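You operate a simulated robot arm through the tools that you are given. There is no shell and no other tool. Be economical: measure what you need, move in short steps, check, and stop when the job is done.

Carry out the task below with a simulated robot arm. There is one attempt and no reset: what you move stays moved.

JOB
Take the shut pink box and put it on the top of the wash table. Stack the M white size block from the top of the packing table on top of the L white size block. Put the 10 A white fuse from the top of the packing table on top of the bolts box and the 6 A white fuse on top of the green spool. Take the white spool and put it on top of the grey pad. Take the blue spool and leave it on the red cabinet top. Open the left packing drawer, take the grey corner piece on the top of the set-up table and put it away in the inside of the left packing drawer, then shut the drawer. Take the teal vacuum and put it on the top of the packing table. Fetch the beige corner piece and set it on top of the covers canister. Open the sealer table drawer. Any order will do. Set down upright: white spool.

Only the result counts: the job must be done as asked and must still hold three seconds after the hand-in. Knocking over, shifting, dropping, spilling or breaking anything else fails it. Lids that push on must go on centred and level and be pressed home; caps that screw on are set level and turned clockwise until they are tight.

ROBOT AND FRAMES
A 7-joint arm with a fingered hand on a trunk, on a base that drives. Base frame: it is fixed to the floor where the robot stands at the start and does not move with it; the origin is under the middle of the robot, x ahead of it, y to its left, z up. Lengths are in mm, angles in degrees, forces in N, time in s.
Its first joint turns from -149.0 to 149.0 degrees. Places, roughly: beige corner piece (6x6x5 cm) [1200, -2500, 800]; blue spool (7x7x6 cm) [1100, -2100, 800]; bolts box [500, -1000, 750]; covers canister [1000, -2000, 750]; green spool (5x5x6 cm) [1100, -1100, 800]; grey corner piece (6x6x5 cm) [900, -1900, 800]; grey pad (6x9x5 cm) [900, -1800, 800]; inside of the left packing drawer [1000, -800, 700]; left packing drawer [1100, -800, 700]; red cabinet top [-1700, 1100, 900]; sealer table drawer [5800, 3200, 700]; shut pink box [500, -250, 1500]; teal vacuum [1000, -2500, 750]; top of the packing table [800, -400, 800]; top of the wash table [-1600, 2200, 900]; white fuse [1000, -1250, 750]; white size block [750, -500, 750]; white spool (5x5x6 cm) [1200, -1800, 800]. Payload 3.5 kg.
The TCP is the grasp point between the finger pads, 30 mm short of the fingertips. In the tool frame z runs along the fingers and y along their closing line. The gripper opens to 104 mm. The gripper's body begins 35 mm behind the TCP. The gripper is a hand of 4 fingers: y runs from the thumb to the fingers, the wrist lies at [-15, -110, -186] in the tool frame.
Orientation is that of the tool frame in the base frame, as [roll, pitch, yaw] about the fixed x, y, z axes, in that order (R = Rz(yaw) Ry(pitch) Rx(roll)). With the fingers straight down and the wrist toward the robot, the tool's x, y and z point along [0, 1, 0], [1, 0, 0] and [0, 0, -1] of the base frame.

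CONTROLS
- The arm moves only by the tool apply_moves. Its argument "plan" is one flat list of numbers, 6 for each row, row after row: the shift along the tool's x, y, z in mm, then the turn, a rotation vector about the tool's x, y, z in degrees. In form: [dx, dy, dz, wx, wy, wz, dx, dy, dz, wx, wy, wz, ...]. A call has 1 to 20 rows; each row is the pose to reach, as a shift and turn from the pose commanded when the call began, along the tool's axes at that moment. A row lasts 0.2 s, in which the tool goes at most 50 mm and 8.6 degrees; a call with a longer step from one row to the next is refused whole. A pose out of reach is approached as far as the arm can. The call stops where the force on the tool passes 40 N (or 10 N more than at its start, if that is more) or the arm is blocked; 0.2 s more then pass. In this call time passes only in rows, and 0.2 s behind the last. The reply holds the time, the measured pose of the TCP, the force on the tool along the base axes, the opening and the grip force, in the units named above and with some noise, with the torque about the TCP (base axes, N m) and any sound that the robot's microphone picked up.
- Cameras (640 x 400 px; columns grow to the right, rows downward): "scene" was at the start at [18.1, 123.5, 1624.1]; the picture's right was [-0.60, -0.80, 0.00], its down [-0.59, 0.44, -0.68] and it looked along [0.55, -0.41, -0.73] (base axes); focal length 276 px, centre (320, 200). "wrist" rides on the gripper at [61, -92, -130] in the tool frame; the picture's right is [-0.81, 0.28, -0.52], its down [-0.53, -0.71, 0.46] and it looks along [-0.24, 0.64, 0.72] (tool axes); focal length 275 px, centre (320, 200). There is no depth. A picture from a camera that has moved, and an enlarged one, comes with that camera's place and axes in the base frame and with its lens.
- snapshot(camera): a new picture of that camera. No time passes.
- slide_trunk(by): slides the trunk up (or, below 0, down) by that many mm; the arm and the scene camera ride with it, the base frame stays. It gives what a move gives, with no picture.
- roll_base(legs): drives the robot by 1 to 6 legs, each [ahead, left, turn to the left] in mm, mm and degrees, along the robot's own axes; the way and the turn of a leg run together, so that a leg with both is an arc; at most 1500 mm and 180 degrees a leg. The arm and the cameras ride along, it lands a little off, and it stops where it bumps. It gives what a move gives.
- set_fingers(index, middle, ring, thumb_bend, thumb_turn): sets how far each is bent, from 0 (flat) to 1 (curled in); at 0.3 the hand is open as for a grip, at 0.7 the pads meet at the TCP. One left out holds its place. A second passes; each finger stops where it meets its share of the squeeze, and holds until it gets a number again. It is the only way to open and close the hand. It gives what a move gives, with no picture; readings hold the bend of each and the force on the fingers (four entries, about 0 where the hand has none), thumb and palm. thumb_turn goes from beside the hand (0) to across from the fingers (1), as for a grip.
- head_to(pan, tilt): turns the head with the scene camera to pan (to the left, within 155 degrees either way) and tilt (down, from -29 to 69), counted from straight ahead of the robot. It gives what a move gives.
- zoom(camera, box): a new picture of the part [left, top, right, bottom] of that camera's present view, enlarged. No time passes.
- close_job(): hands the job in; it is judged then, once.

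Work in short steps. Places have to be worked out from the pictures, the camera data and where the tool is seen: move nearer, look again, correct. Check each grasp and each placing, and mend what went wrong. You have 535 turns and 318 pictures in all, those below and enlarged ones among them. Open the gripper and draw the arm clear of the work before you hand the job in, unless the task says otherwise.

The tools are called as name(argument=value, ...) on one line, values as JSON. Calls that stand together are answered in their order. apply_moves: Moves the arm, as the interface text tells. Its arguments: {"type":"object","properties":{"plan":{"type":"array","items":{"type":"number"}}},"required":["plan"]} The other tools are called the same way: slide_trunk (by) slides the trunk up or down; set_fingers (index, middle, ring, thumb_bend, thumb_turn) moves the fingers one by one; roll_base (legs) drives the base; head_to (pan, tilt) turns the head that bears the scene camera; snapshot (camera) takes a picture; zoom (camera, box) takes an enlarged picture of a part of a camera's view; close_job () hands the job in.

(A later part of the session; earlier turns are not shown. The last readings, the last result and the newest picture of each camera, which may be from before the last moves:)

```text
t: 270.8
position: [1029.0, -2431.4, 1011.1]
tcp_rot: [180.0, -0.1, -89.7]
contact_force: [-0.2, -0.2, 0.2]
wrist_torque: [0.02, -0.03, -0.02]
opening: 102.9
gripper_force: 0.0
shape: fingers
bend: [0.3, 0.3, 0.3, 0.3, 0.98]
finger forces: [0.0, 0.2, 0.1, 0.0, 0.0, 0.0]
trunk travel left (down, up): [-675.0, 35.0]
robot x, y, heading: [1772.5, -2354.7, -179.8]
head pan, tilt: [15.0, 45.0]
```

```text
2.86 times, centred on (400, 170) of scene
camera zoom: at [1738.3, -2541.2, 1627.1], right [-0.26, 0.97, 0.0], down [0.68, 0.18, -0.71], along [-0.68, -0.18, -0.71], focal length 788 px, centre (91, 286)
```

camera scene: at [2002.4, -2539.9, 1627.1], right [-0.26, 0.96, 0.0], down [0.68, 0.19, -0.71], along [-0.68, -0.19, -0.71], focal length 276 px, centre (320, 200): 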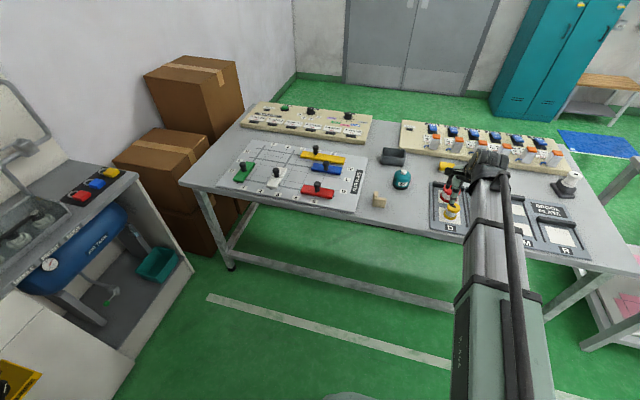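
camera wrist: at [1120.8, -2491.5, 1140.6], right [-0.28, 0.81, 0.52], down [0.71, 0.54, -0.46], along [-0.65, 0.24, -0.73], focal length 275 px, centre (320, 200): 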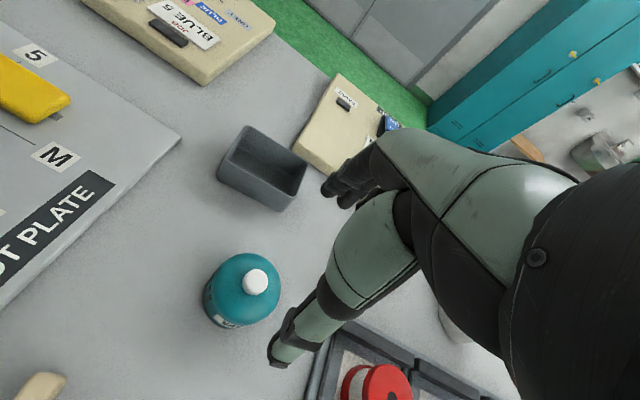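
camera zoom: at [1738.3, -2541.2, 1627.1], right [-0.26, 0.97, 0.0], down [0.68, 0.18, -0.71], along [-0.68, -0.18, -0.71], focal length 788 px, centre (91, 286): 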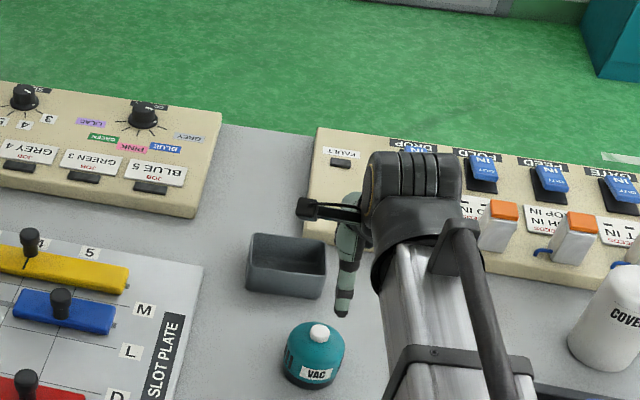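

Jar centre ≈(1025, -2434), dia ≈80. I adjust and lower to z≈925 to check.

apply_moves(plan=[3, 4, 30, 0, 0, 0, 3, 4, 60, 0, 0, 0, 3, 4, 85, 0, 0, 0])

snapshot(camera="wrist")

zoom(camera="scene", box=[350, 160, 450, 240])

```text
t: 271.6
position: [1023.5, -2435.3, 925.4]
tcp_rot: [180.0, -0.1, -89.6]
contact_force: [0.7, -1.0, -0.1]
wrist_torque: [-0.03, -0.04, -0.03]
opening: 103.1
gripper_force: 0.0
shape: fingers
bend: [0.3, 0.3, 0.3, 0.3, 0.98]
finger forces: [0.0, 0.1, 0.0, 0.0, 0.0, 0.0]
trunk travel left (down, up): [-675.0, 35.0]
robot x, y, heading: [1774.9, -2352.2, -179.7]
head pan, tilt: [15.0, 45.0]
```

```text
173 pictures are left
camera wrist: at [1116.1, -2494.7, 1055.7], right [-0.28, 0.81, 0.52], down [0.71, 0.54, -0.46], along [-0.65, 0.24, -0.73], focal length 275 px, centre (320, 200)
```

wrist: 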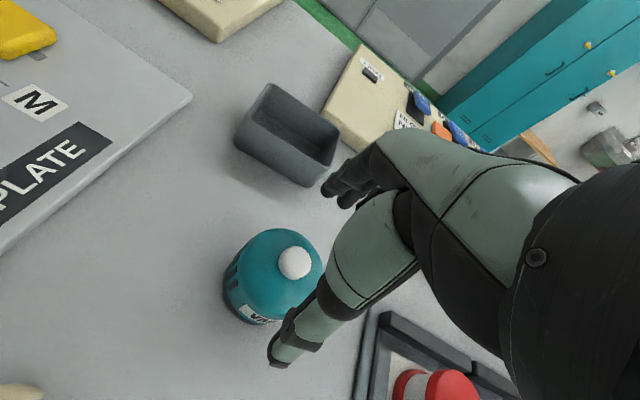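

```text
5.00 times, centred on (400, 200) of scene
camera zoom: at [1738.1, -2540.8, 1627.1], right [-0.26, 0.97, 0.0], down [0.68, 0.18, -0.71], along [-0.68, -0.18, -0.71], focal length 1379 px, centre (-80, 200)
```

zoom: 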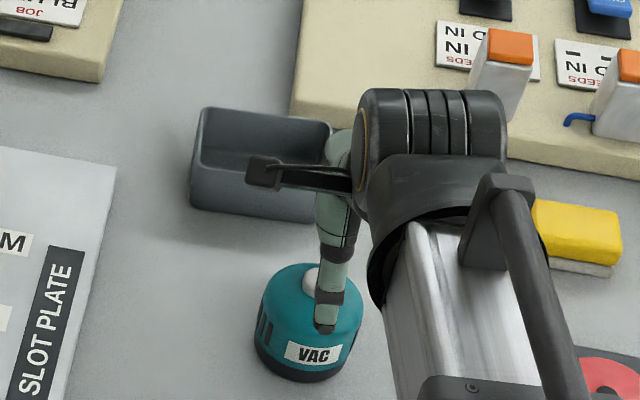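

Centred to within ~2 mm. I descend to z≈856 (palm just clear of the cap).

apply_moves(plan=[2, -1, 20, 0, 0, 0, 2, -1, 40, 0, 0, 0, 2, -1, 55, 0, 0, 0, 2, -1, 63, 0, 0, 0, 2, -1, 69, 0, 0, 0])

set_fingers(index=0.5, middle=0.5, ring=0.5, thumb_bend=0.5)

snapshot(camera="wrist")

```text
t: 272.8
position: [1024.8, -2437.1, 856.6]
tcp_rot: [-179.9, -0.2, -89.5]
contact_force: [-0.5, 0.5, -0.5]
wrist_torque: [-0.01, -0.01, 0.01]
opening: 102.9
gripper_force: 0.0
shape: fingers
bend: [0.3, 0.3, 0.3, 0.3, 0.98]
finger forces: [0.1, 0.0, 0.1, 0.0, 0.0, 0.0]
trunk travel left (down, up): [-675.0, 35.0]
robot x, y, heading: [1773.7, -2352.9, -179.9]
head pan, tilt: [15.0, 45.0]
```

```text
t: 273.8
position: [1025.0, -2437.0, 855.8]
tcp_rot: [-180.0, 0.0, -89.5]
contact_force: [-0.6, 0.5, 0.3]
wrist_torque: [0.05, 0.13, 0.0]
opening: 68.7
gripper_force: 8.9
shape: fingers
bend: [0.44, 0.46, 0.5, 0.45, 0.99]
finger forces: [6.1, 3.3, 0.0, 0.1, 8.8, 0.0]
trunk travel left (down, up): [-675.0, 35.0]
robot x, y, heading: [1771.0, -2350.3, -180.3]
head pan, tilt: [15.0, 45.0]
```

```text
171 pictures are left
camera wrist: at [1117.7, -2496.2, 986.6], right [-0.28, 0.81, 0.52], down [0.71, 0.54, -0.46], along [-0.65, 0.24, -0.73], focal length 275 px, centre (320, 200)
```

wrist: 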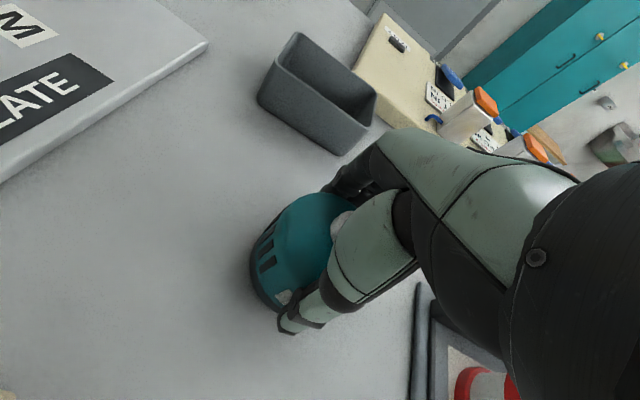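

Contact made; I squeeze more and lift.

set_fingers(index=0.54, middle=0.56, ring=0.62, thumb_bend=0.55)

apply_moves(plan=[0, 0, -5, 0, 0, 0, 0, 0, -15, 0, 0, 0, 0, 0, -35, 0, 0, 0, 0, 0, -70, 0, 0, 0, 0, 0, -110, 0, 0, 0, 0, 0, -150, 0, 0, 0])

snapshot(camera="wrist")

```text
t: 274.8
position: [1025.1, -2437.3, 856.5]
tcp_rot: [180.0, -0.1, -89.6]
contact_force: [-2.1, 0.3, 4.4]
wrist_torque: [0.04, 0.28, 0.01]
opening: 67.4
gripper_force: 17.1
shape: fingers
bend: [0.46, 0.49, 0.56, 0.45, 0.99]
finger forces: [7.3, 6.3, 4.0, 0.1, 16.9, 0.0]
trunk travel left (down, up): [-675.0, 35.0]
robot x, y, heading: [1770.7, -2350.4, -179.8]
head pan, tilt: [15.0, 45.0]
```

```text
t: 276.2
position: [1027.2, -2437.5, 1007.2]
tcp_rot: [-179.9, -0.1, -89.6]
contact_force: [0.1, 0.3, -3.4]
wrist_torque: [-0.05, 0.03, 0.01]
opening: 67.1
gripper_force: 17.1
shape: fingers
bend: [0.46, 0.5, 0.57, 0.45, 0.99]
finger forces: [7.0, 5.3, 3.6, 0.0, 17.0, 0.0]
trunk travel left (down, up): [-675.0, 35.0]
robot x, y, heading: [1771.8, -2347.4, -179.9]
head pan, tilt: [15.0, 45.0]
```

```text
170 pictures are left
camera wrist: at [1117.7, -2497.5, 1137.4], right [-0.28, 0.81, 0.52], down [0.71, 0.54, -0.46], along [-0.65, 0.24, -0.73], focal length 275 px, centre (320, 200)
```

wrist: 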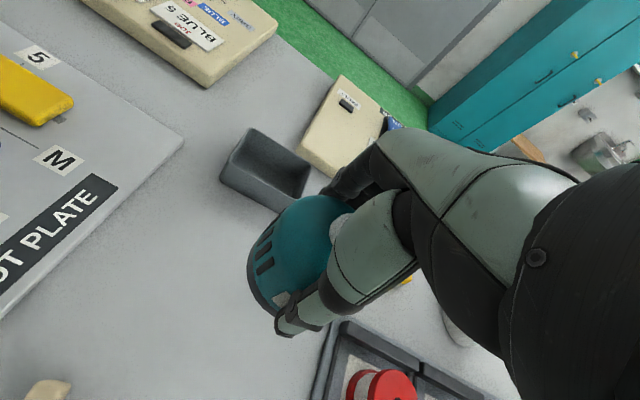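

Held, bottom 56 mm below the TCP. I carry it to the packing table's back side, target ≈(1115, -690).

roll_base(legs=[[-260, 0, 0], [0, -1500, 0], [0, -150, 0]])

head_to(pan=-5, tilt=45)

snapshot(camera="scene")

```text
t: 286.0
position: [1282.5, -803.0, 1006.4]
tcp_rot: [180.0, -0.2, -89.6]
contact_force: [-0.2, 0.8, -2.7]
wrist_torque: [-0.04, -0.01, 0.01]
opening: 67.1
gripper_force: 16.7
shape: fingers
bend: [0.46, 0.5, 0.57, 0.45, 0.99]
finger forces: [6.8, 5.3, 3.8, 0.0, 16.9, 0.0]
trunk travel left (down, up): [-675.0, 35.0]
robot x, y, heading: [2029.7, -720.6, -180.0]
head pan, tilt: [15.0, 45.0]
```

```text
t: 286.8
position: [1282.4, -804.3, 1006.6]
tcp_rot: [-179.9, -0.1, -89.8]
contact_force: [-0.2, -0.1, -2.5]
wrist_torque: [0.04, -0.01, -0.01]
opening: 67.1
gripper_force: 16.7
shape: fingers
bend: [0.46, 0.5, 0.57, 0.45, 0.99]
finger forces: [7.0, 5.4, 3.7, 0.0, 16.9, 0.0]
trunk travel left (down, up): [-675.0, 35.0]
robot x, y, heading: [2026.8, -718.6, -179.9]
head pan, tilt: [-5.0, 45.0]
```

```text
169 pictures are left
camera scene: at [1992.6, -881.0, 1627.1], right [0.09, 1.0, 0.0], down [0.7, -0.06, -0.71], along [-0.7, 0.06, -0.71], focal length 276 px, centre (320, 200)
```

scene: 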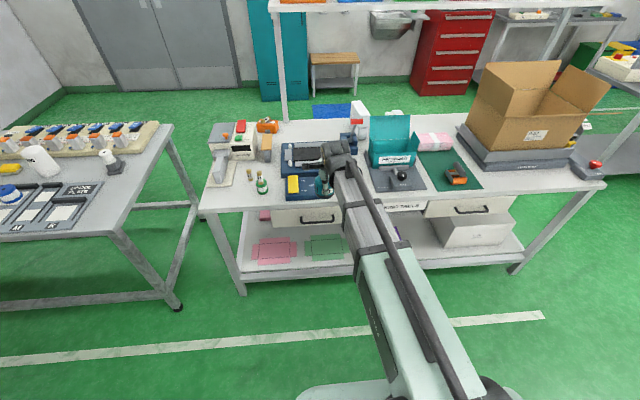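

Free spot centre ≈(1105, -665). I shift the arm in y, then drive ahead 175 mm.

apply_moves(plan=[-35, 0, 0, 0, 0, 0, -70, 0, 0, 0, 0, 0, -105, 0, 0, 0, 0, 0, -139, 0, 0, 0, 0, 0])

roll_base(legs=[[175, 0, 0]])

snapshot(camera="wrist")

snapshot(camera="scene")

```text
t: 287.8
position: [1281.5, -665.9, 1007.5]
tcp_rot: [-180.0, -0.1, -89.7]
contact_force: [-0.3, -0.3, -2.4]
wrist_torque: [-0.01, 0.0, -0.02]
opening: 67.3
gripper_force: 16.1
shape: fingers
bend: [0.47, 0.5, 0.57, 0.45, 0.99]
finger forces: [6.9, 5.4, 3.7, 0.0, 16.5, 0.1]
trunk travel left (down, up): [-675.0, 35.0]
robot x, y, heading: [2031.4, -718.0, -179.9]
head pan, tilt: [-5.0, 45.0]
```

```text
t: 289.3
position: [1103.2, -665.6, 1007.4]
tcp_rot: [-179.8, -0.1, -89.8]
contact_force: [-1.1, -0.2, -2.6]
wrist_torque: [0.0, -0.04, 0.03]
opening: 66.9
gripper_force: 16.2
shape: fingers
bend: [0.47, 0.5, 0.57, 0.45, 0.99]
finger forces: [7.0, 5.4, 3.7, 0.1, 16.6, 0.1]
trunk travel left (down, up): [-675.0, 35.0]
robot x, y, heading: [1850.5, -717.3, -180.1]
head pan, tilt: [-5.0, 45.0]
```

```text
168 pictures are left
camera wrist: at [1196.1, -724.7, 1136.6], right [-0.28, 0.81, 0.52], down [0.71, 0.53, -0.45], along [-0.64, 0.24, -0.73], focal length 275 px, centre (320, 200)
```

wrist: 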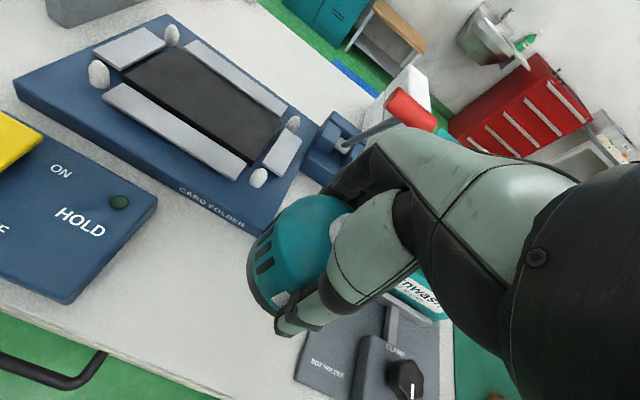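

```text
167 pictures are left
camera scene: at [1814.4, -880.9, 1627.0], right [0.09, 1.0, 0.0], down [0.71, -0.06, -0.71], along [-0.7, 0.06, -0.71], focal length 276 px, centre (320, 200)
```

scene: 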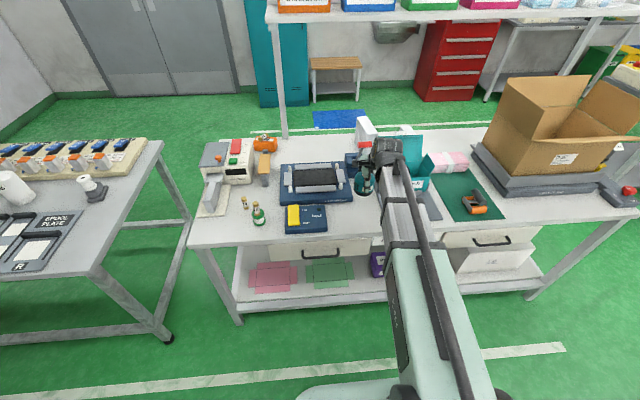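

The landing spot is clear. I shift 6 mm back and lower, slowing near contact.

apply_moves(plan=[0, -6, 40, 0, 0, 0, 0, -6, 80, 0, 0, 0, 0, -6, 115, 0, 0, 0, 0, -6, 135, 0, 0, 0, 0, -6, 143, 0, 0, 0, 0, -6, 147, 0, 0, 0, 0, -6, 150, 0, 0, 0, 0, -6, 153, 0, 0, 0, 0, -6, 156, 0, 0, 0])

snapshot(camera="wrist")

```text
t: 291.3
position: [1111.1, -664.2, 854.5]
tcp_rot: [179.6, -0.2, -89.8]
contact_force: [0.5, -2.5, 26.3]
wrist_torque: [0.15, 0.46, 0.05]
opening: 67.2
gripper_force: 19.9
shape: fingers
bend: [0.47, 0.5, 0.57, 0.46, 0.98]
finger forces: [7.6, 6.8, 5.2, 0.0, 19.1, 0.0]
trunk travel left (down, up): [-675.0, 35.0]
robot x, y, heading: [1852.0, -716.9, -179.9]
head pan, tilt: [-5.0, 45.0]
```

```text
166 pictures are left
camera wrist: at [1204.6, -725.0, 984.1], right [-0.28, 0.81, 0.52], down [0.71, 0.53, -0.46], along [-0.65, 0.24, -0.72], focal length 275 px, centre (320, 200)
```

wrist: 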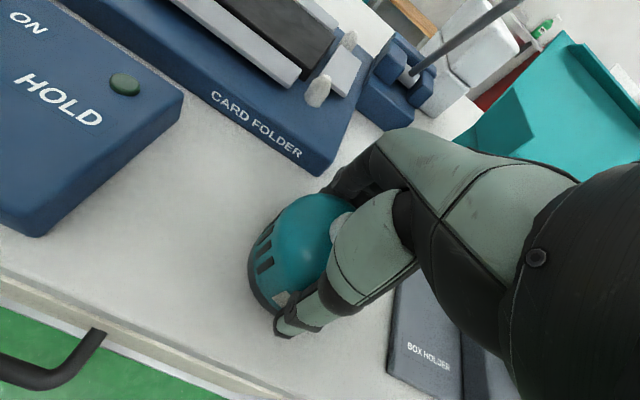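

On the table. I release and rise.

apply_moves(plan=[0, 0, -2, 0, 0, 0])

set_fingers(index=0.33, middle=0.33, ring=0.33, thumb_bend=0.33)

apply_moves(plan=[0, 0, -10, 0, 0, 0, 0, 0, -40, 0, 0, 0, 0, 0, -80, 0, 0, 0, 0, 0, -120, 0, 0, 0, 0, 0, -155, 0, 0, 0])

snapshot(camera="wrist")

```text
t: 291.7
position: [1111.3, -665.6, 854.4]
tcp_rot: [180.0, -0.1, -89.8]
contact_force: [-0.2, -1.6, 21.2]
wrist_torque: [0.18, 0.54, 0.02]
opening: 67.2
gripper_force: 19.3
shape: fingers
bend: [0.47, 0.5, 0.57, 0.46, 0.98]
finger forces: [8.0, 7.0, 5.4, 0.1, 18.9, 0.0]
trunk travel left (down, up): [-675.0, 35.0]
robot x, y, heading: [1852.8, -720.2, -179.9]
head pan, tilt: [-5.0, 45.0]
```

```text
t: 292.7
position: [1110.4, -664.8, 852.6]
tcp_rot: [180.0, -0.1, -89.8]
contact_force: [-0.3, -1.2, 0.1]
wrist_torque: [-0.02, -0.01, -0.02]
opening: 95.4
gripper_force: 0.1
shape: fingers
bend: [0.33, 0.33, 0.33, 0.33, 0.98]
finger forces: [0.0, 0.0, 0.0, 0.0, 0.0, 0.1]
trunk travel left (down, up): [-675.0, 35.0]
robot x, y, heading: [1849.0, -720.2, -179.8]
head pan, tilt: [-5.0, 45.0]
```

```text
t: 293.9
position: [1112.3, -665.3, 1008.5]
tcp_rot: [-179.9, -0.1, -89.9]
contact_force: [0.4, 0.6, 0.2]
wrist_torque: [-0.01, -0.01, -0.01]
opening: 95.5
gripper_force: 0.1
shape: fingers
bend: [0.33, 0.33, 0.33, 0.33, 0.98]
finger forces: [0.0, 0.0, 0.0, 0.0, 0.1, 0.0]
trunk travel left (down, up): [-675.0, 35.0]
robot x, y, heading: [1853.3, -718.3, -180.0]
head pan, tilt: [-5.0, 45.0]
```

```text
165 pictures are left
camera wrist: at [1203.7, -724.9, 1138.5], right [-0.28, 0.81, 0.52], down [0.71, 0.53, -0.46], along [-0.64, 0.24, -0.73], focal length 275 px, centre (320, 200)
```

wrist: 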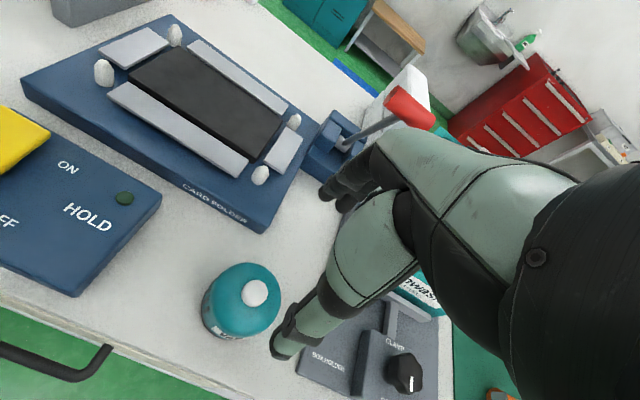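

Vacuum placed. Now the beige corner piece: drive back to y≈-2420.

roll_base(legs=[[-180, 0, 0], [0, 1400, 0], [0, 310, 0]])

head_to(pan=5, tilt=45)

snapshot(camera="scene")

snapshot(camera="wrist")

```text
t: 303.6
position: [1286.8, -2356.0, 1008.0]
tcp_rot: [180.0, -0.1, -90.1]
contact_force: [-0.4, -0.2, 0.7]
wrist_torque: [0.06, 0.01, -0.03]
opening: 95.5
gripper_force: 0.0
shape: fingers
bend: [0.33, 0.33, 0.33, 0.33, 0.98]
finger forces: [0.0, 0.0, 0.1, 0.0, 0.1, 0.0]
trunk travel left (down, up): [-675.0, 35.0]
robot x, y, heading: [2030.1, -2415.4, 180.0]
head pan, tilt: [-5.0, 45.0]
```

```text
t: 304.4
position: [1286.4, -2355.5, 1007.3]
tcp_rot: [179.9, -0.2, -90.1]
contact_force: [-0.2, 0.6, -0.8]
wrist_torque: [-0.03, 0.0, -0.03]
opening: 95.1
gripper_force: 0.1
shape: fingers
bend: [0.33, 0.33, 0.33, 0.33, 0.98]
finger forces: [0.1, 0.0, 0.0, 0.0, 0.0, 0.1]
trunk travel left (down, up): [-675.0, 35.0]
robot x, y, heading: [2023.6, -2413.7, 179.5]
head pan, tilt: [5.0, 45.0]
```

```text
164 pictures are left
camera scene: at [1990.1, -2590.5, 1627.1], right [-0.08, 1.0, 0.0], down [0.7, 0.06, -0.71], along [-0.7, -0.06, -0.71], focal length 276 px, centre (320, 200)
```

scene: 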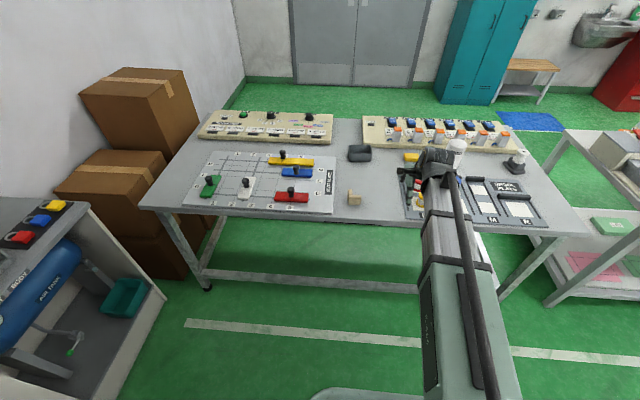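

```text
163 pictures are left
camera wrist: at [1378.5, -2416.6, 1138.1], right [-0.27, 0.81, 0.52], down [0.71, 0.53, -0.46], along [-0.64, 0.24, -0.73], focal length 275 px, centre (320, 200)
```

wrist: 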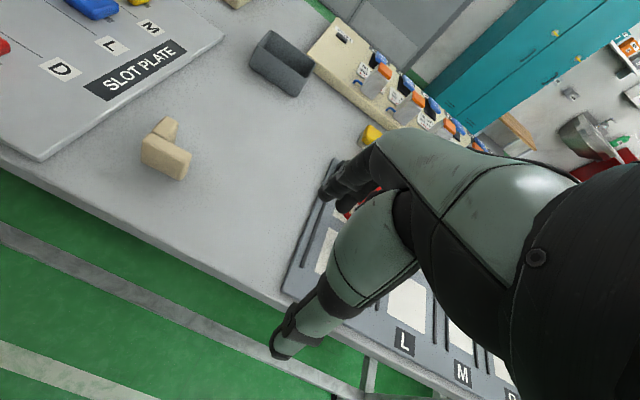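

zoom(camera="wrist", box=[110, 90, 240, 210])

zoom(camera="scene", box=[320, 170, 400, 220])

```text
3.33 times, centred on (175, 150) of wrist
camera zoom: at [1378.5, -2416.6, 1138.1], right [-0.27, 0.81, 0.52], down [0.71, 0.53, -0.46], along [-0.64, 0.24, -0.73], focal length 918 px, centre (803, 367)
```

zoom: 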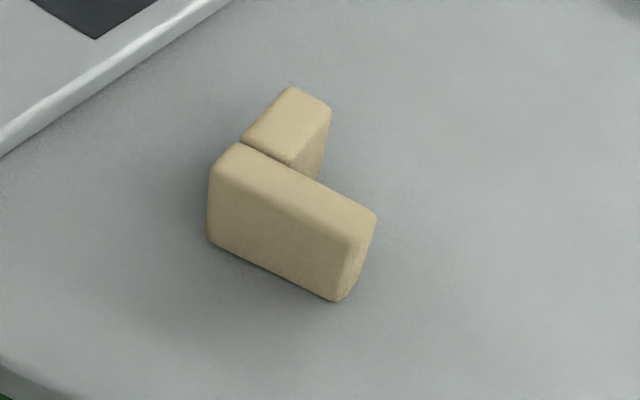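

```text
8.00 times, centred on (360, 195) of scene
camera zoom: at [1990.1, -2590.5, 1627.1], right [-0.08, 1.0, 0.0], down [0.7, 0.06, -0.71], along [-0.7, -0.06, -0.71], focal length 2207 px, centre (0, 240)
```

zoom: 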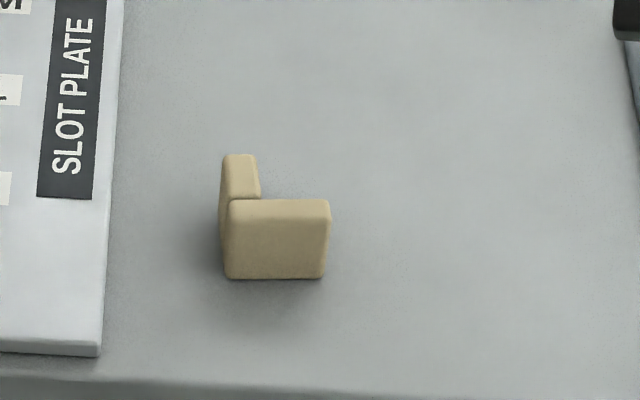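

Same geometry as the grey piece: wall A at x≈1147–1172, y≈-2530, yaw ≈5°. I turn the hand to yaw 5° and hover above it.

set_fingers(index=0.45, middle=0.45, ring=0.45, thumb_bend=0.44)

apply_moves(plan=[15, 11, 0, 0, 0, -7.9, 29, 21, 0, 0, 0, -15.8, 44, 32, 0, 0, 0, -23.8, 58, 43, 0, 0, 0, -31.7, 73, 53, 0, 0, 0, -39.6, 88, 64, 0, 0, 0, -47.5, 102, 75, 0, 0, 0, -55.4, 117, 85, 0, 0, 0, -63.3, 131, 96, 0, 0, 0, -71.3, 146, 107, 0, 0, 0, -79.2, 160, 117, 0, 0, 0, -87.1, 175, 128, 0, 0, 0, -95])

apply_moves(plan=[0, 0, 45, 0, 0, 0, 0, 0, 90, 0, 0, 0])

snapshot(camera="wrist")

```text
t: 305.4
position: [1286.3, -2356.0, 1007.7]
tcp_rot: [-179.9, -0.1, -90.1]
contact_force: [-0.7, -0.3, 0.6]
wrist_torque: [0.0, 0.0, 0.04]
opening: 66.8
gripper_force: 0.0
shape: fingers
bend: [0.45, 0.45, 0.45, 0.44, 0.99]
finger forces: [0.1, 0.1, 0.1, 0.0, 0.0, 0.0]
trunk travel left (down, up): [-675.0, 35.0]
robot x, y, heading: [2027.9, -2414.8, 179.7]
head pan, tilt: [5.0, 45.0]
```

```text
t: 307.9
position: [1156.9, -2531.3, 1007.5]
tcp_rot: [179.9, 0.1, 4.9]
contact_force: [-0.4, 0.3, 0.4]
wrist_torque: [-0.04, -0.01, 0.0]
opening: 66.9
gripper_force: 0.1
shape: fingers
bend: [0.45, 0.45, 0.45, 0.44, 0.99]
finger forces: [0.0, 0.0, 0.0, 0.0, 0.1, 0.0]
trunk travel left (down, up): [-675.0, 35.0]
robot x, y, heading: [2028.7, -2412.7, 179.5]
head pan, tilt: [5.0, 45.0]
```

```text
t: 308.6
position: [1158.4, -2531.2, 918.3]
tcp_rot: [179.9, -0.1, 4.9]
contact_force: [-0.5, 0.2, -0.1]
wrist_torque: [0.0, 0.0, 0.04]
opening: 66.5
gripper_force: 0.0
shape: fingers
bend: [0.45, 0.45, 0.45, 0.44, 0.99]
finger forces: [0.1, 0.1, 0.1, 0.1, 0.0, 0.1]
trunk travel left (down, up): [-675.0, 35.0]
robot x, y, heading: [2029.1, -2413.9, 179.7]
head pan, tilt: [5.0, 45.0]
```

```text
160 pictures are left
camera wrist: at [1212.6, -2433.5, 1047.5], right [-0.78, -0.34, 0.52], down [-0.59, 0.66, -0.46], along [-0.19, -0.66, -0.72], focal length 275 px, centre (320, 200)
```

wrist: 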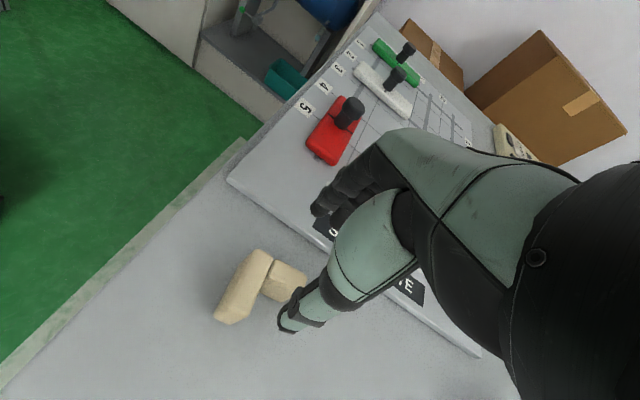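

zoom(camera="wrist", box=[190, 210, 350, 350])

```text
2.86 times, centred on (270, 280) of wrist
camera zoom: at [1212.6, -2433.5, 1047.5], right [-0.78, -0.34, 0.52], down [-0.59, 0.66, -0.46], along [-0.19, -0.66, -0.72], focal length 786 px, centre (463, -29)
```

zoom: 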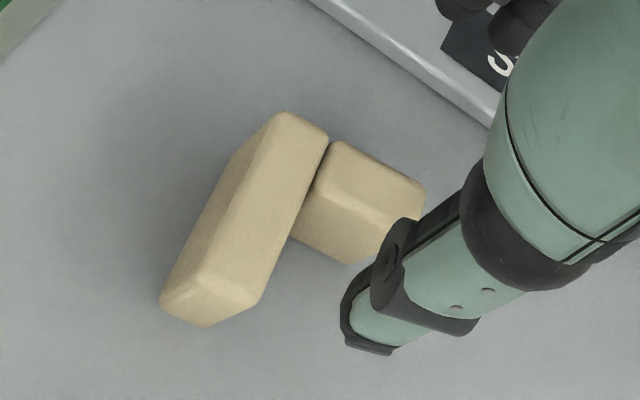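

Wall A centre (1156, -2529.5), axis ≈7°. I fine-tune and descend to z≈837.

apply_moves(plan=[-4, -2, 25, 0, 0, -2, -4, -2, 50, 0, 0, -2, -4, -2, 68, 0, 0, -2, -4, -2, 80, 0, 0, -2])

zoom(camera="wrist", box=[190, 170, 420, 350])

```text
t: 309.6
position: [1152.8, -2528.3, 837.8]
tcp_rot: [180.0, 0.0, 6.9]
contact_force: [-0.4, 0.0, -0.5]
wrist_torque: [0.02, -0.01, -0.01]
opening: 66.7
gripper_force: 0.2
shape: fingers
bend: [0.45, 0.45, 0.45, 0.44, 0.99]
finger forces: [0.0, 0.1, 0.0, 0.0, 0.0, 0.0]
trunk travel left (down, up): [-675.0, 35.0]
robot x, y, heading: [2029.3, -2415.0, 179.8]
head pan, tilt: [5.0, 45.0]
```

```text
2.22 times, centred on (305, 260) of wrist
camera zoom: at [1204.3, -2429.9, 967.6], right [-0.77, -0.37, 0.52], down [-0.61, 0.64, -0.46], along [-0.16, -0.67, -0.72], focal length 612 px, centre (353, 67)
```

zoom: 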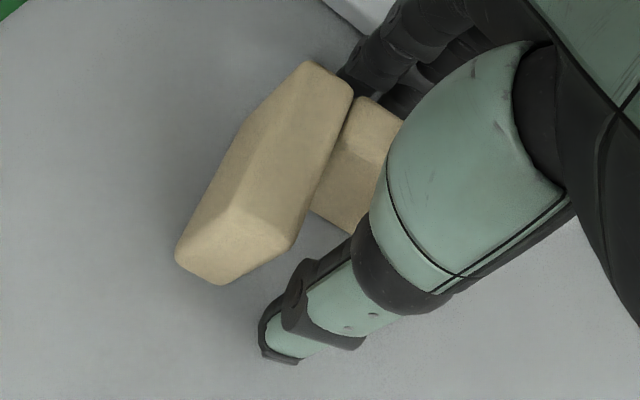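

Clear of wall B. I close and squeeze as with the grey piece.

set_fingers(index=0.68, middle=0.68, ring=0.68, thumb_bend=0.68)

set_fingers(index=0.74, middle=0.74, ring=0.7, thumb_bend=0.74)

apply_moves(plan=[0, 0, -5, 0, 0, 0, 0, 0, -15, 0, 0, 0, 0, 0, -35, 0, 0, 0, 0, 0, -70, 0, 0, 0, 0, 0, -110, 0, 0, 0, 0, 0, -150, 0, 0, 0, 0, 0, -185, 0, 0, 0])

zoom(camera="wrist", box=[190, 130, 420, 350])

```text
t: 310.6
position: [1153.1, -2530.0, 838.6]
tcp_rot: [179.8, -0.1, 6.8]
contact_force: [0.1, 0.3, -0.5]
wrist_torque: [0.0, 0.01, 0.01]
opening: 15.5
gripper_force: 4.3
shape: fingers
bend: [0.65, 0.66, 0.68, 0.64, 1.0]
finger forces: [1.9, 1.8, 0.0, 0.0, 3.7, 0.0]
trunk travel left (down, up): [-675.0, 35.0]
robot x, y, heading: [2025.1, -2414.1, 179.9]
head pan, tilt: [5.0, 45.0]
```

```text
t: 311.6
position: [1154.8, -2528.5, 838.6]
tcp_rot: [179.9, 0.0, 6.9]
contact_force: [-0.7, -0.7, 1.8]
wrist_torque: [0.12, 0.0, 0.0]
opening: 13.6
gripper_force: 13.7
shape: fingers
bend: [0.72, 0.72, 0.7, 0.64, 1.0]
finger forces: [7.9, 5.8, 0.0, 0.1, 12.9, 0.0]
trunk travel left (down, up): [-675.0, 35.0]
robot x, y, heading: [2027.2, -2414.4, 179.6]
head pan, tilt: [5.0, 45.0]
```

```text
t: 313.1
position: [1154.2, -2527.7, 1023.8]
tcp_rot: [179.9, 0.1, 6.9]
contact_force: [0.3, 0.5, -0.6]
wrist_torque: [-0.01, 0.0, 0.01]
opening: 13.6
gripper_force: 13.7
shape: fingers
bend: [0.73, 0.72, 0.7, 0.64, 1.0]
finger forces: [7.7, 5.7, 0.1, 0.1, 13.5, 0.1]
trunk travel left (down, up): [-675.0, 35.0]
robot x, y, heading: [2027.3, -2415.5, 179.7]
head pan, tilt: [5.0, 45.0]
```

```text
1.82 times, centred on (305, 240) of wrist
camera zoom: at [1204.3, -2428.9, 1153.4], right [-0.77, -0.37, 0.52], down [-0.61, 0.64, -0.46], along [-0.16, -0.67, -0.72], focal length 500 px, centre (347, 127)
```

zoom: 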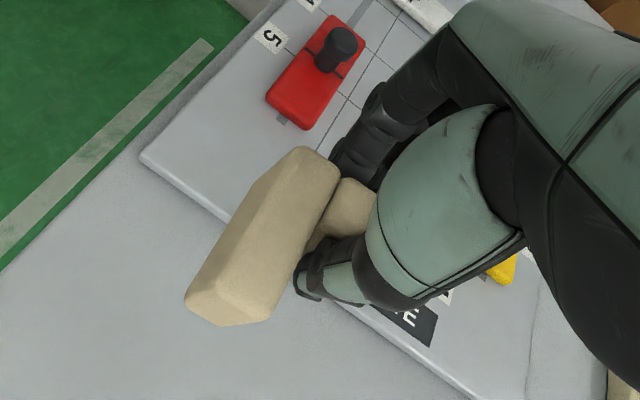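

Held. I drive toward the covers canister: strafe right 465 mm, then ahead 250 mm, and look.

roll_base(legs=[[0, -465, 0], [240, 0, 0]])

snapshot(camera="scene")

snapshot(camera="wrist")

```text
t: 317.3
position: [914.3, -2066.9, 1022.1]
tcp_rot: [179.9, -0.2, 7.0]
contact_force: [-0.8, -0.4, -0.1]
wrist_torque: [-0.03, -0.02, -0.01]
opening: 13.8
gripper_force: 13.0
shape: fingers
bend: [0.73, 0.72, 0.7, 0.64, 1.0]
finger forces: [7.6, 5.8, 0.1, 0.0, 13.4, 0.0]
trunk travel left (down, up): [-675.0, 35.0]
robot x, y, heading: [1789.8, -1951.2, 179.7]
head pan, tilt: [5.0, 45.0]
```

```text
156 pictures are left
camera scene: at [1751.2, -2127.9, 1627.0], right [-0.08, 1.0, 0.0], down [0.71, 0.06, -0.71], along [-0.7, -0.06, -0.71], focal length 276 px, centre (320, 200)
```

scene: 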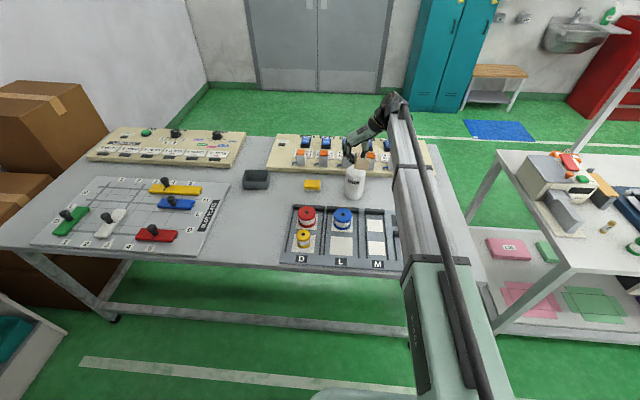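

```text
155 pictures are left
camera wrist: at [965.5, -1966.6, 1152.2], right [-0.77, -0.37, 0.52], down [-0.61, 0.64, -0.46], along [-0.16, -0.67, -0.72], focal length 275 px, centre (320, 200)
```

wrist: 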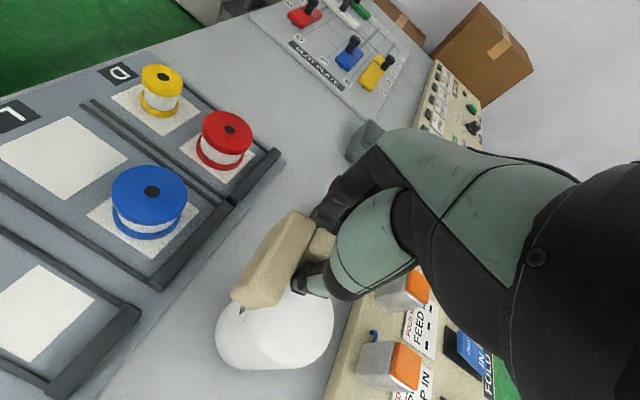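

zoom(camera="scene", box=[320, 130, 400, 210])

zoom(camera="wrist", box=[190, 240, 370, 390])

```text
5.00 times, centred on (360, 170) of scene
camera zoom: at [1751.2, -2127.9, 1627.0], right [-0.08, 1.0, 0.0], down [0.71, 0.06, -0.71], along [-0.7, -0.06, -0.71], focal length 1379 px, centre (120, 350)
```

zoom: 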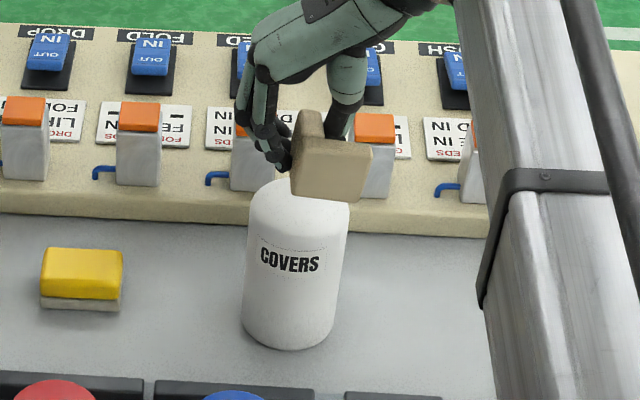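

```text
2.67 times, centred on (280, 315) of wrist
camera zoom: at [965.5, -1966.6, 1152.2], right [-0.77, -0.37, 0.52], down [-0.61, 0.64, -0.46], along [-0.16, -0.67, -0.72], focal length 734 px, centre (427, -107)
```

zoom: 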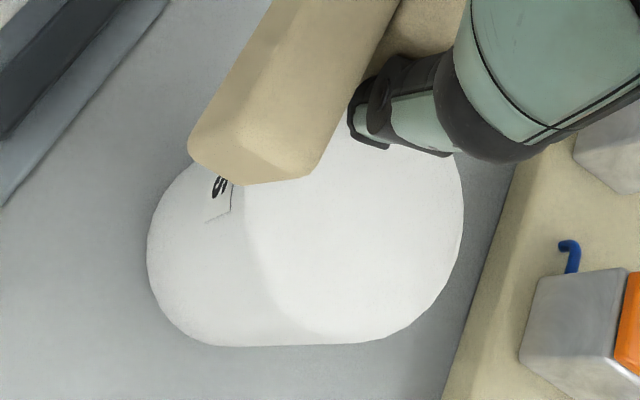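

Canister centre ≈(880, -2051), top ≈918. I put the piece's centre of mass over it: TCP to (864, -2063), and lower partway.

apply_moves(plan=[-25, -5, 0, 0, 0, 0, -49, -10, 0, 0, 0, 0, -49, -10, 25, 0, 0, 0, -49, -10, 50, 0, 0, 0])

zoom(camera="scene", box=[320, 130, 400, 210])

zoom(camera="wrist", box=[190, 150, 370, 350])

```text
t: 318.3
position: [895.4, -2061.3, 972.8]
tcp_rot: [179.9, 0.1, 6.8]
contact_force: [1.0, -0.3, -0.4]
wrist_torque: [0.02, 0.0, -0.02]
opening: 13.5
gripper_force: 14.0
shape: fingers
bend: [0.73, 0.72, 0.7, 0.64, 1.0]
finger forces: [7.6, 5.8, 0.0, 0.0, 13.4, 0.0]
out of reach, approached as far as the arm can: row 1, 2, 3, 4
trunk travel left (down, up): [-675.0, 35.0]
robot x, y, heading: [1790.2, -1953.7, 179.9]
head pan, tilt: [5.0, 45.0]
```

```text
5.00 times, centred on (360, 170) of scene
camera zoom: at [1752.1, -2127.9, 1627.1], right [-0.08, 1.0, 0.0], down [0.7, 0.06, -0.71], along [-0.7, -0.06, -0.71], focal length 1379 px, centre (120, 350)
```

zoom: 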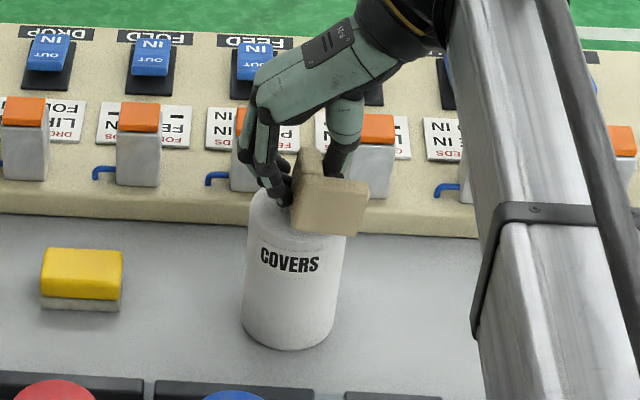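

```text
2.00 times, centred on (280, 250) of wrist
camera zoom: at [946.6, -1961.8, 1103.7], right [-0.77, -0.37, 0.52], down [-0.61, 0.64, -0.46], along [-0.17, -0.67, -0.72], focal length 551 px, centre (400, 100)
```

zoom: 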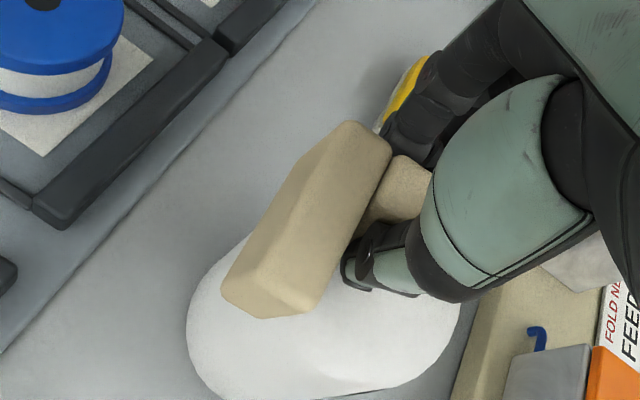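

Out of reach by 31 mm; I raise slightly and drive the base ahead 32 mm.

apply_moves(plan=[0, 0, -15, 0, 0, 0])

roll_base(legs=[[45, 0, 0]])

apply_moves(plan=[0, 0, 5, 0, 0, 0])

```text
t: 318.7
position: [897.4, -2061.4, 989.0]
tcp_rot: [179.9, 0.0, 6.9]
contact_force: [0.2, 0.7, -0.9]
wrist_torque: [-0.04, -0.04, -0.01]
opening: 13.8
gripper_force: 13.4
shape: fingers
bend: [0.73, 0.72, 0.7, 0.64, 1.0]
finger forces: [7.6, 5.8, 0.0, 0.0, 13.4, 0.0]
trunk travel left (down, up): [-675.0, 35.0]
robot x, y, heading: [1791.3, -1953.3, 179.7]
head pan, tilt: [5.0, 45.0]
```

```text
t: 319.6
position: [850.6, -2060.3, 989.0]
tcp_rot: [179.9, -0.1, 6.9]
contact_force: [-0.6, -0.1, -0.1]
wrist_torque: [-0.01, -0.02, 0.0]
opening: 13.7
gripper_force: 13.7
shape: fingers
bend: [0.73, 0.72, 0.7, 0.64, 1.0]
finger forces: [7.5, 5.8, 0.0, 0.1, 13.4, 0.0]
trunk travel left (down, up): [-675.0, 35.0]
robot x, y, heading: [1740.4, -1949.6, 179.7]
head pan, tilt: [5.0, 45.0]
```

```text
t: 320.0
position: [851.1, -2061.3, 983.5]
tcp_rot: [179.8, -0.1, 7.0]
contact_force: [0.1, 0.3, -0.9]
wrist_torque: [0.0, 0.0, -0.02]
opening: 14.2
gripper_force: 13.5
shape: fingers
bend: [0.73, 0.72, 0.7, 0.64, 1.0]
finger forces: [7.7, 5.7, 0.1, 0.1, 13.5, 0.0]
trunk travel left (down, up): [-675.0, 35.0]
robot x, y, heading: [1744.3, -1952.8, 179.9]
head pan, tilt: [5.0, 45.0]
```

Now I shift +13 mm in x, lower to ~966 and check.

apply_moves(plan=[13, 3, 8, 0, 0, 0, 13, 3, 17, 0, 0, 0])

zoom(camera="scene", box=[320, 130, 400, 210])

zoom(camera="wrist", box=[190, 150, 370, 350])

```text
t: 320.6
position: [866.2, -2062.7, 968.1]
tcp_rot: [179.9, 0.0, 6.8]
contact_force: [0.0, -0.6, 5.5]
wrist_torque: [0.12, -0.02, 0.04]
opening: 13.4
gripper_force: 13.6
shape: fingers
bend: [0.73, 0.72, 0.7, 0.64, 1.0]
finger forces: [8.3, 6.1, 0.0, 0.0, 13.0, 0.0]
trunk travel left (down, up): [-675.0, 35.0]
robot x, y, heading: [1744.7, -1949.8, 179.6]
head pan, tilt: [5.0, 45.0]
```

```text
5.00 times, centred on (360, 170) of scene
camera zoom: at [1708.0, -2127.7, 1627.3], right [-0.08, 1.0, 0.0], down [0.7, 0.06, -0.71], along [-0.71, -0.06, -0.71], focal length 1379 px, centre (120, 350)
```

zoom: 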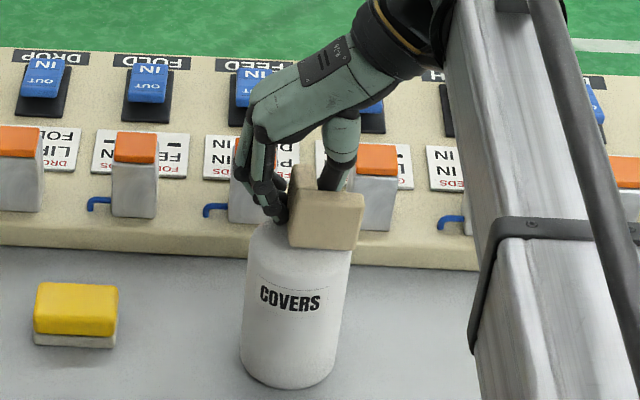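

```text
2.00 times, centred on (280, 250) of wrist
camera zoom: at [915.7, -1963.8, 1097.9], right [-0.77, -0.37, 0.52], down [-0.61, 0.64, -0.46], along [-0.16, -0.67, -0.72], focal length 551 px, centre (400, 100)
```

zoom: 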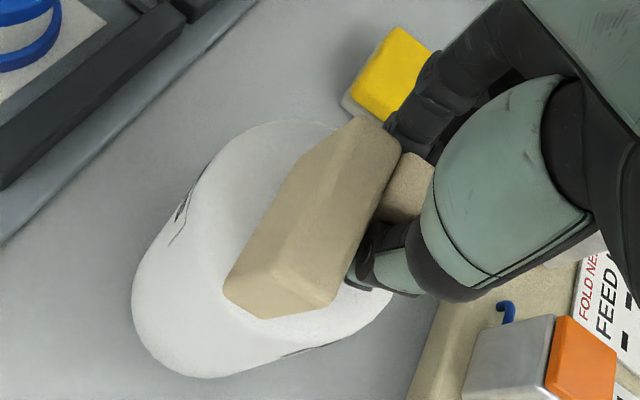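

Contact at z≈968. The piece sits ~10 mm too far toward +y; I raise 4 mm, shift 9 mm toward -y and lower again.

apply_moves(plan=[0, 0, -4, 0, 0, 0, -1, 9, -4, 0, 0, 0, -1, 9, -1, 0, 0, 0, -1, 9, 1, 0, 0, 0])

zoom(camera="scene", box=[320, 130, 400, 210])

zoom(camera="wrist", box=[190, 150, 370, 350])

```text
t: 321.6
position: [865.0, -2071.5, 966.2]
tcp_rot: [179.9, 0.0, 6.9]
contact_force: [0.2, -0.6, 7.2]
wrist_torque: [0.15, 0.01, -0.01]
opening: 13.6
gripper_force: 14.2
shape: fingers
bend: [0.73, 0.72, 0.7, 0.64, 1.0]
finger forces: [8.1, 6.5, 0.0, 0.0, 13.5, 0.0]
trunk travel left (down, up): [-675.0, 35.0]
robot x, y, heading: [1745.0, -1952.1, 179.4]
head pan, tilt: [5.0, 45.0]
```

```text
5.00 times, centred on (360, 170) of scene
camera zoom: at [1708.0, -2127.6, 1627.2], right [-0.08, 1.0, 0.0], down [0.7, 0.06, -0.71], along [-0.71, -0.06, -0.71], focal length 1379 px, centre (120, 350)
```

zoom: 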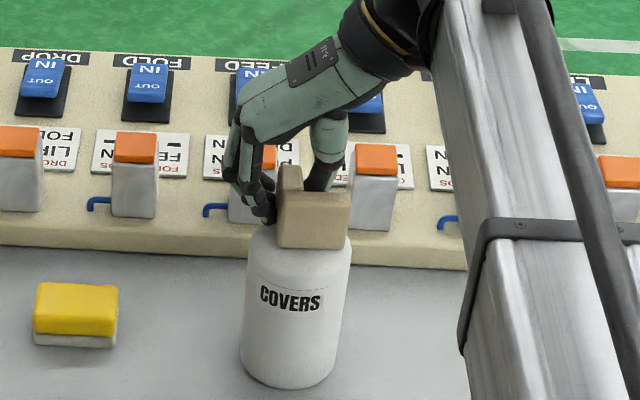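

```text
2.00 times, centred on (280, 250) of wrist
camera zoom: at [915.6, -1972.6, 1096.6], right [-0.77, -0.37, 0.52], down [-0.61, 0.64, -0.46], along [-0.16, -0.67, -0.72], focal length 551 px, centre (400, 100)
```

zoom: 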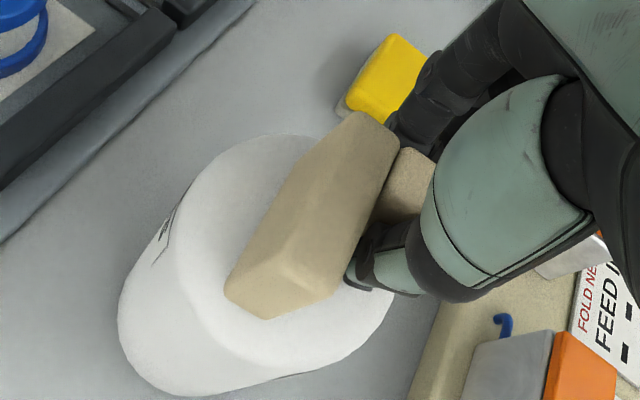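

From both views the piece's centre of mass is within a few mm of the canister axis. I ease 1 mm and release gently.

apply_moves(plan=[0, 0, -1, 0, 0, 0])

set_fingers(index=0.63, middle=0.63, ring=0.63, thumb_bend=0.61)

set_fingers(index=0.52, middle=0.52, ring=0.52, thumb_bend=0.52)

snapshot(camera="wrist")

```text
t: 322.0
position: [865.2, -2071.6, 969.3]
tcp_rot: [179.9, 0.0, 6.9]
contact_force: [-1.1, -0.4, 4.9]
wrist_torque: [0.14, 0.02, 0.01]
opening: 13.7
gripper_force: 14.1
shape: fingers
bend: [0.73, 0.72, 0.7, 0.64, 1.0]
finger forces: [7.9, 6.2, 0.0, 0.1, 13.5, 0.0]
trunk travel left (down, up): [-675.0, 35.0]
robot x, y, heading: [1747.8, -1950.7, 179.4]
head pan, tilt: [5.0, 45.0]
```

```text
t: 323.0
position: [864.8, -2071.3, 966.4]
tcp_rot: [180.0, -0.1, 6.9]
contact_force: [-0.4, 0.1, 1.3]
wrist_torque: [0.02, 0.03, 0.0]
opening: 20.9
gripper_force: 0.2
shape: fingers
bend: [0.63, 0.63, 0.63, 0.61, 1.0]
finger forces: [0.0, 0.0, 0.0, 0.0, 0.1, 0.0]
trunk travel left (down, up): [-675.0, 35.0]
robot x, y, heading: [1746.2, -1950.4, 179.7]
head pan, tilt: [5.0, 45.0]
```

```text
t: 324.0
position: [863.8, -2073.4, 967.4]
tcp_rot: [179.9, 0.0, 7.0]
contact_force: [-0.4, -0.6, -0.9]
wrist_torque: [-0.02, 0.01, 0.0]
opening: 45.9
gripper_force: 0.0
shape: fingers
bend: [0.52, 0.52, 0.52, 0.52, 1.0]
finger forces: [0.0, 0.0, 0.0, 0.0, 0.1, 0.0]
trunk travel left (down, up): [-675.0, 35.0]
robot x, y, heading: [1745.9, -1952.9, 179.6]
head pan, tilt: [5.0, 45.0]
```

```text
146 pictures are left
camera wrist: at [915.1, -1972.6, 1096.7], right [-0.77, -0.37, 0.52], down [-0.61, 0.64, -0.46], along [-0.16, -0.67, -0.72], focal length 275 px, centre (320, 200)
```

wrist: 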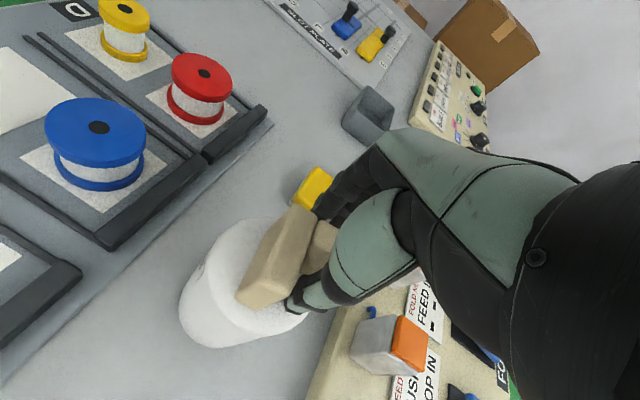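

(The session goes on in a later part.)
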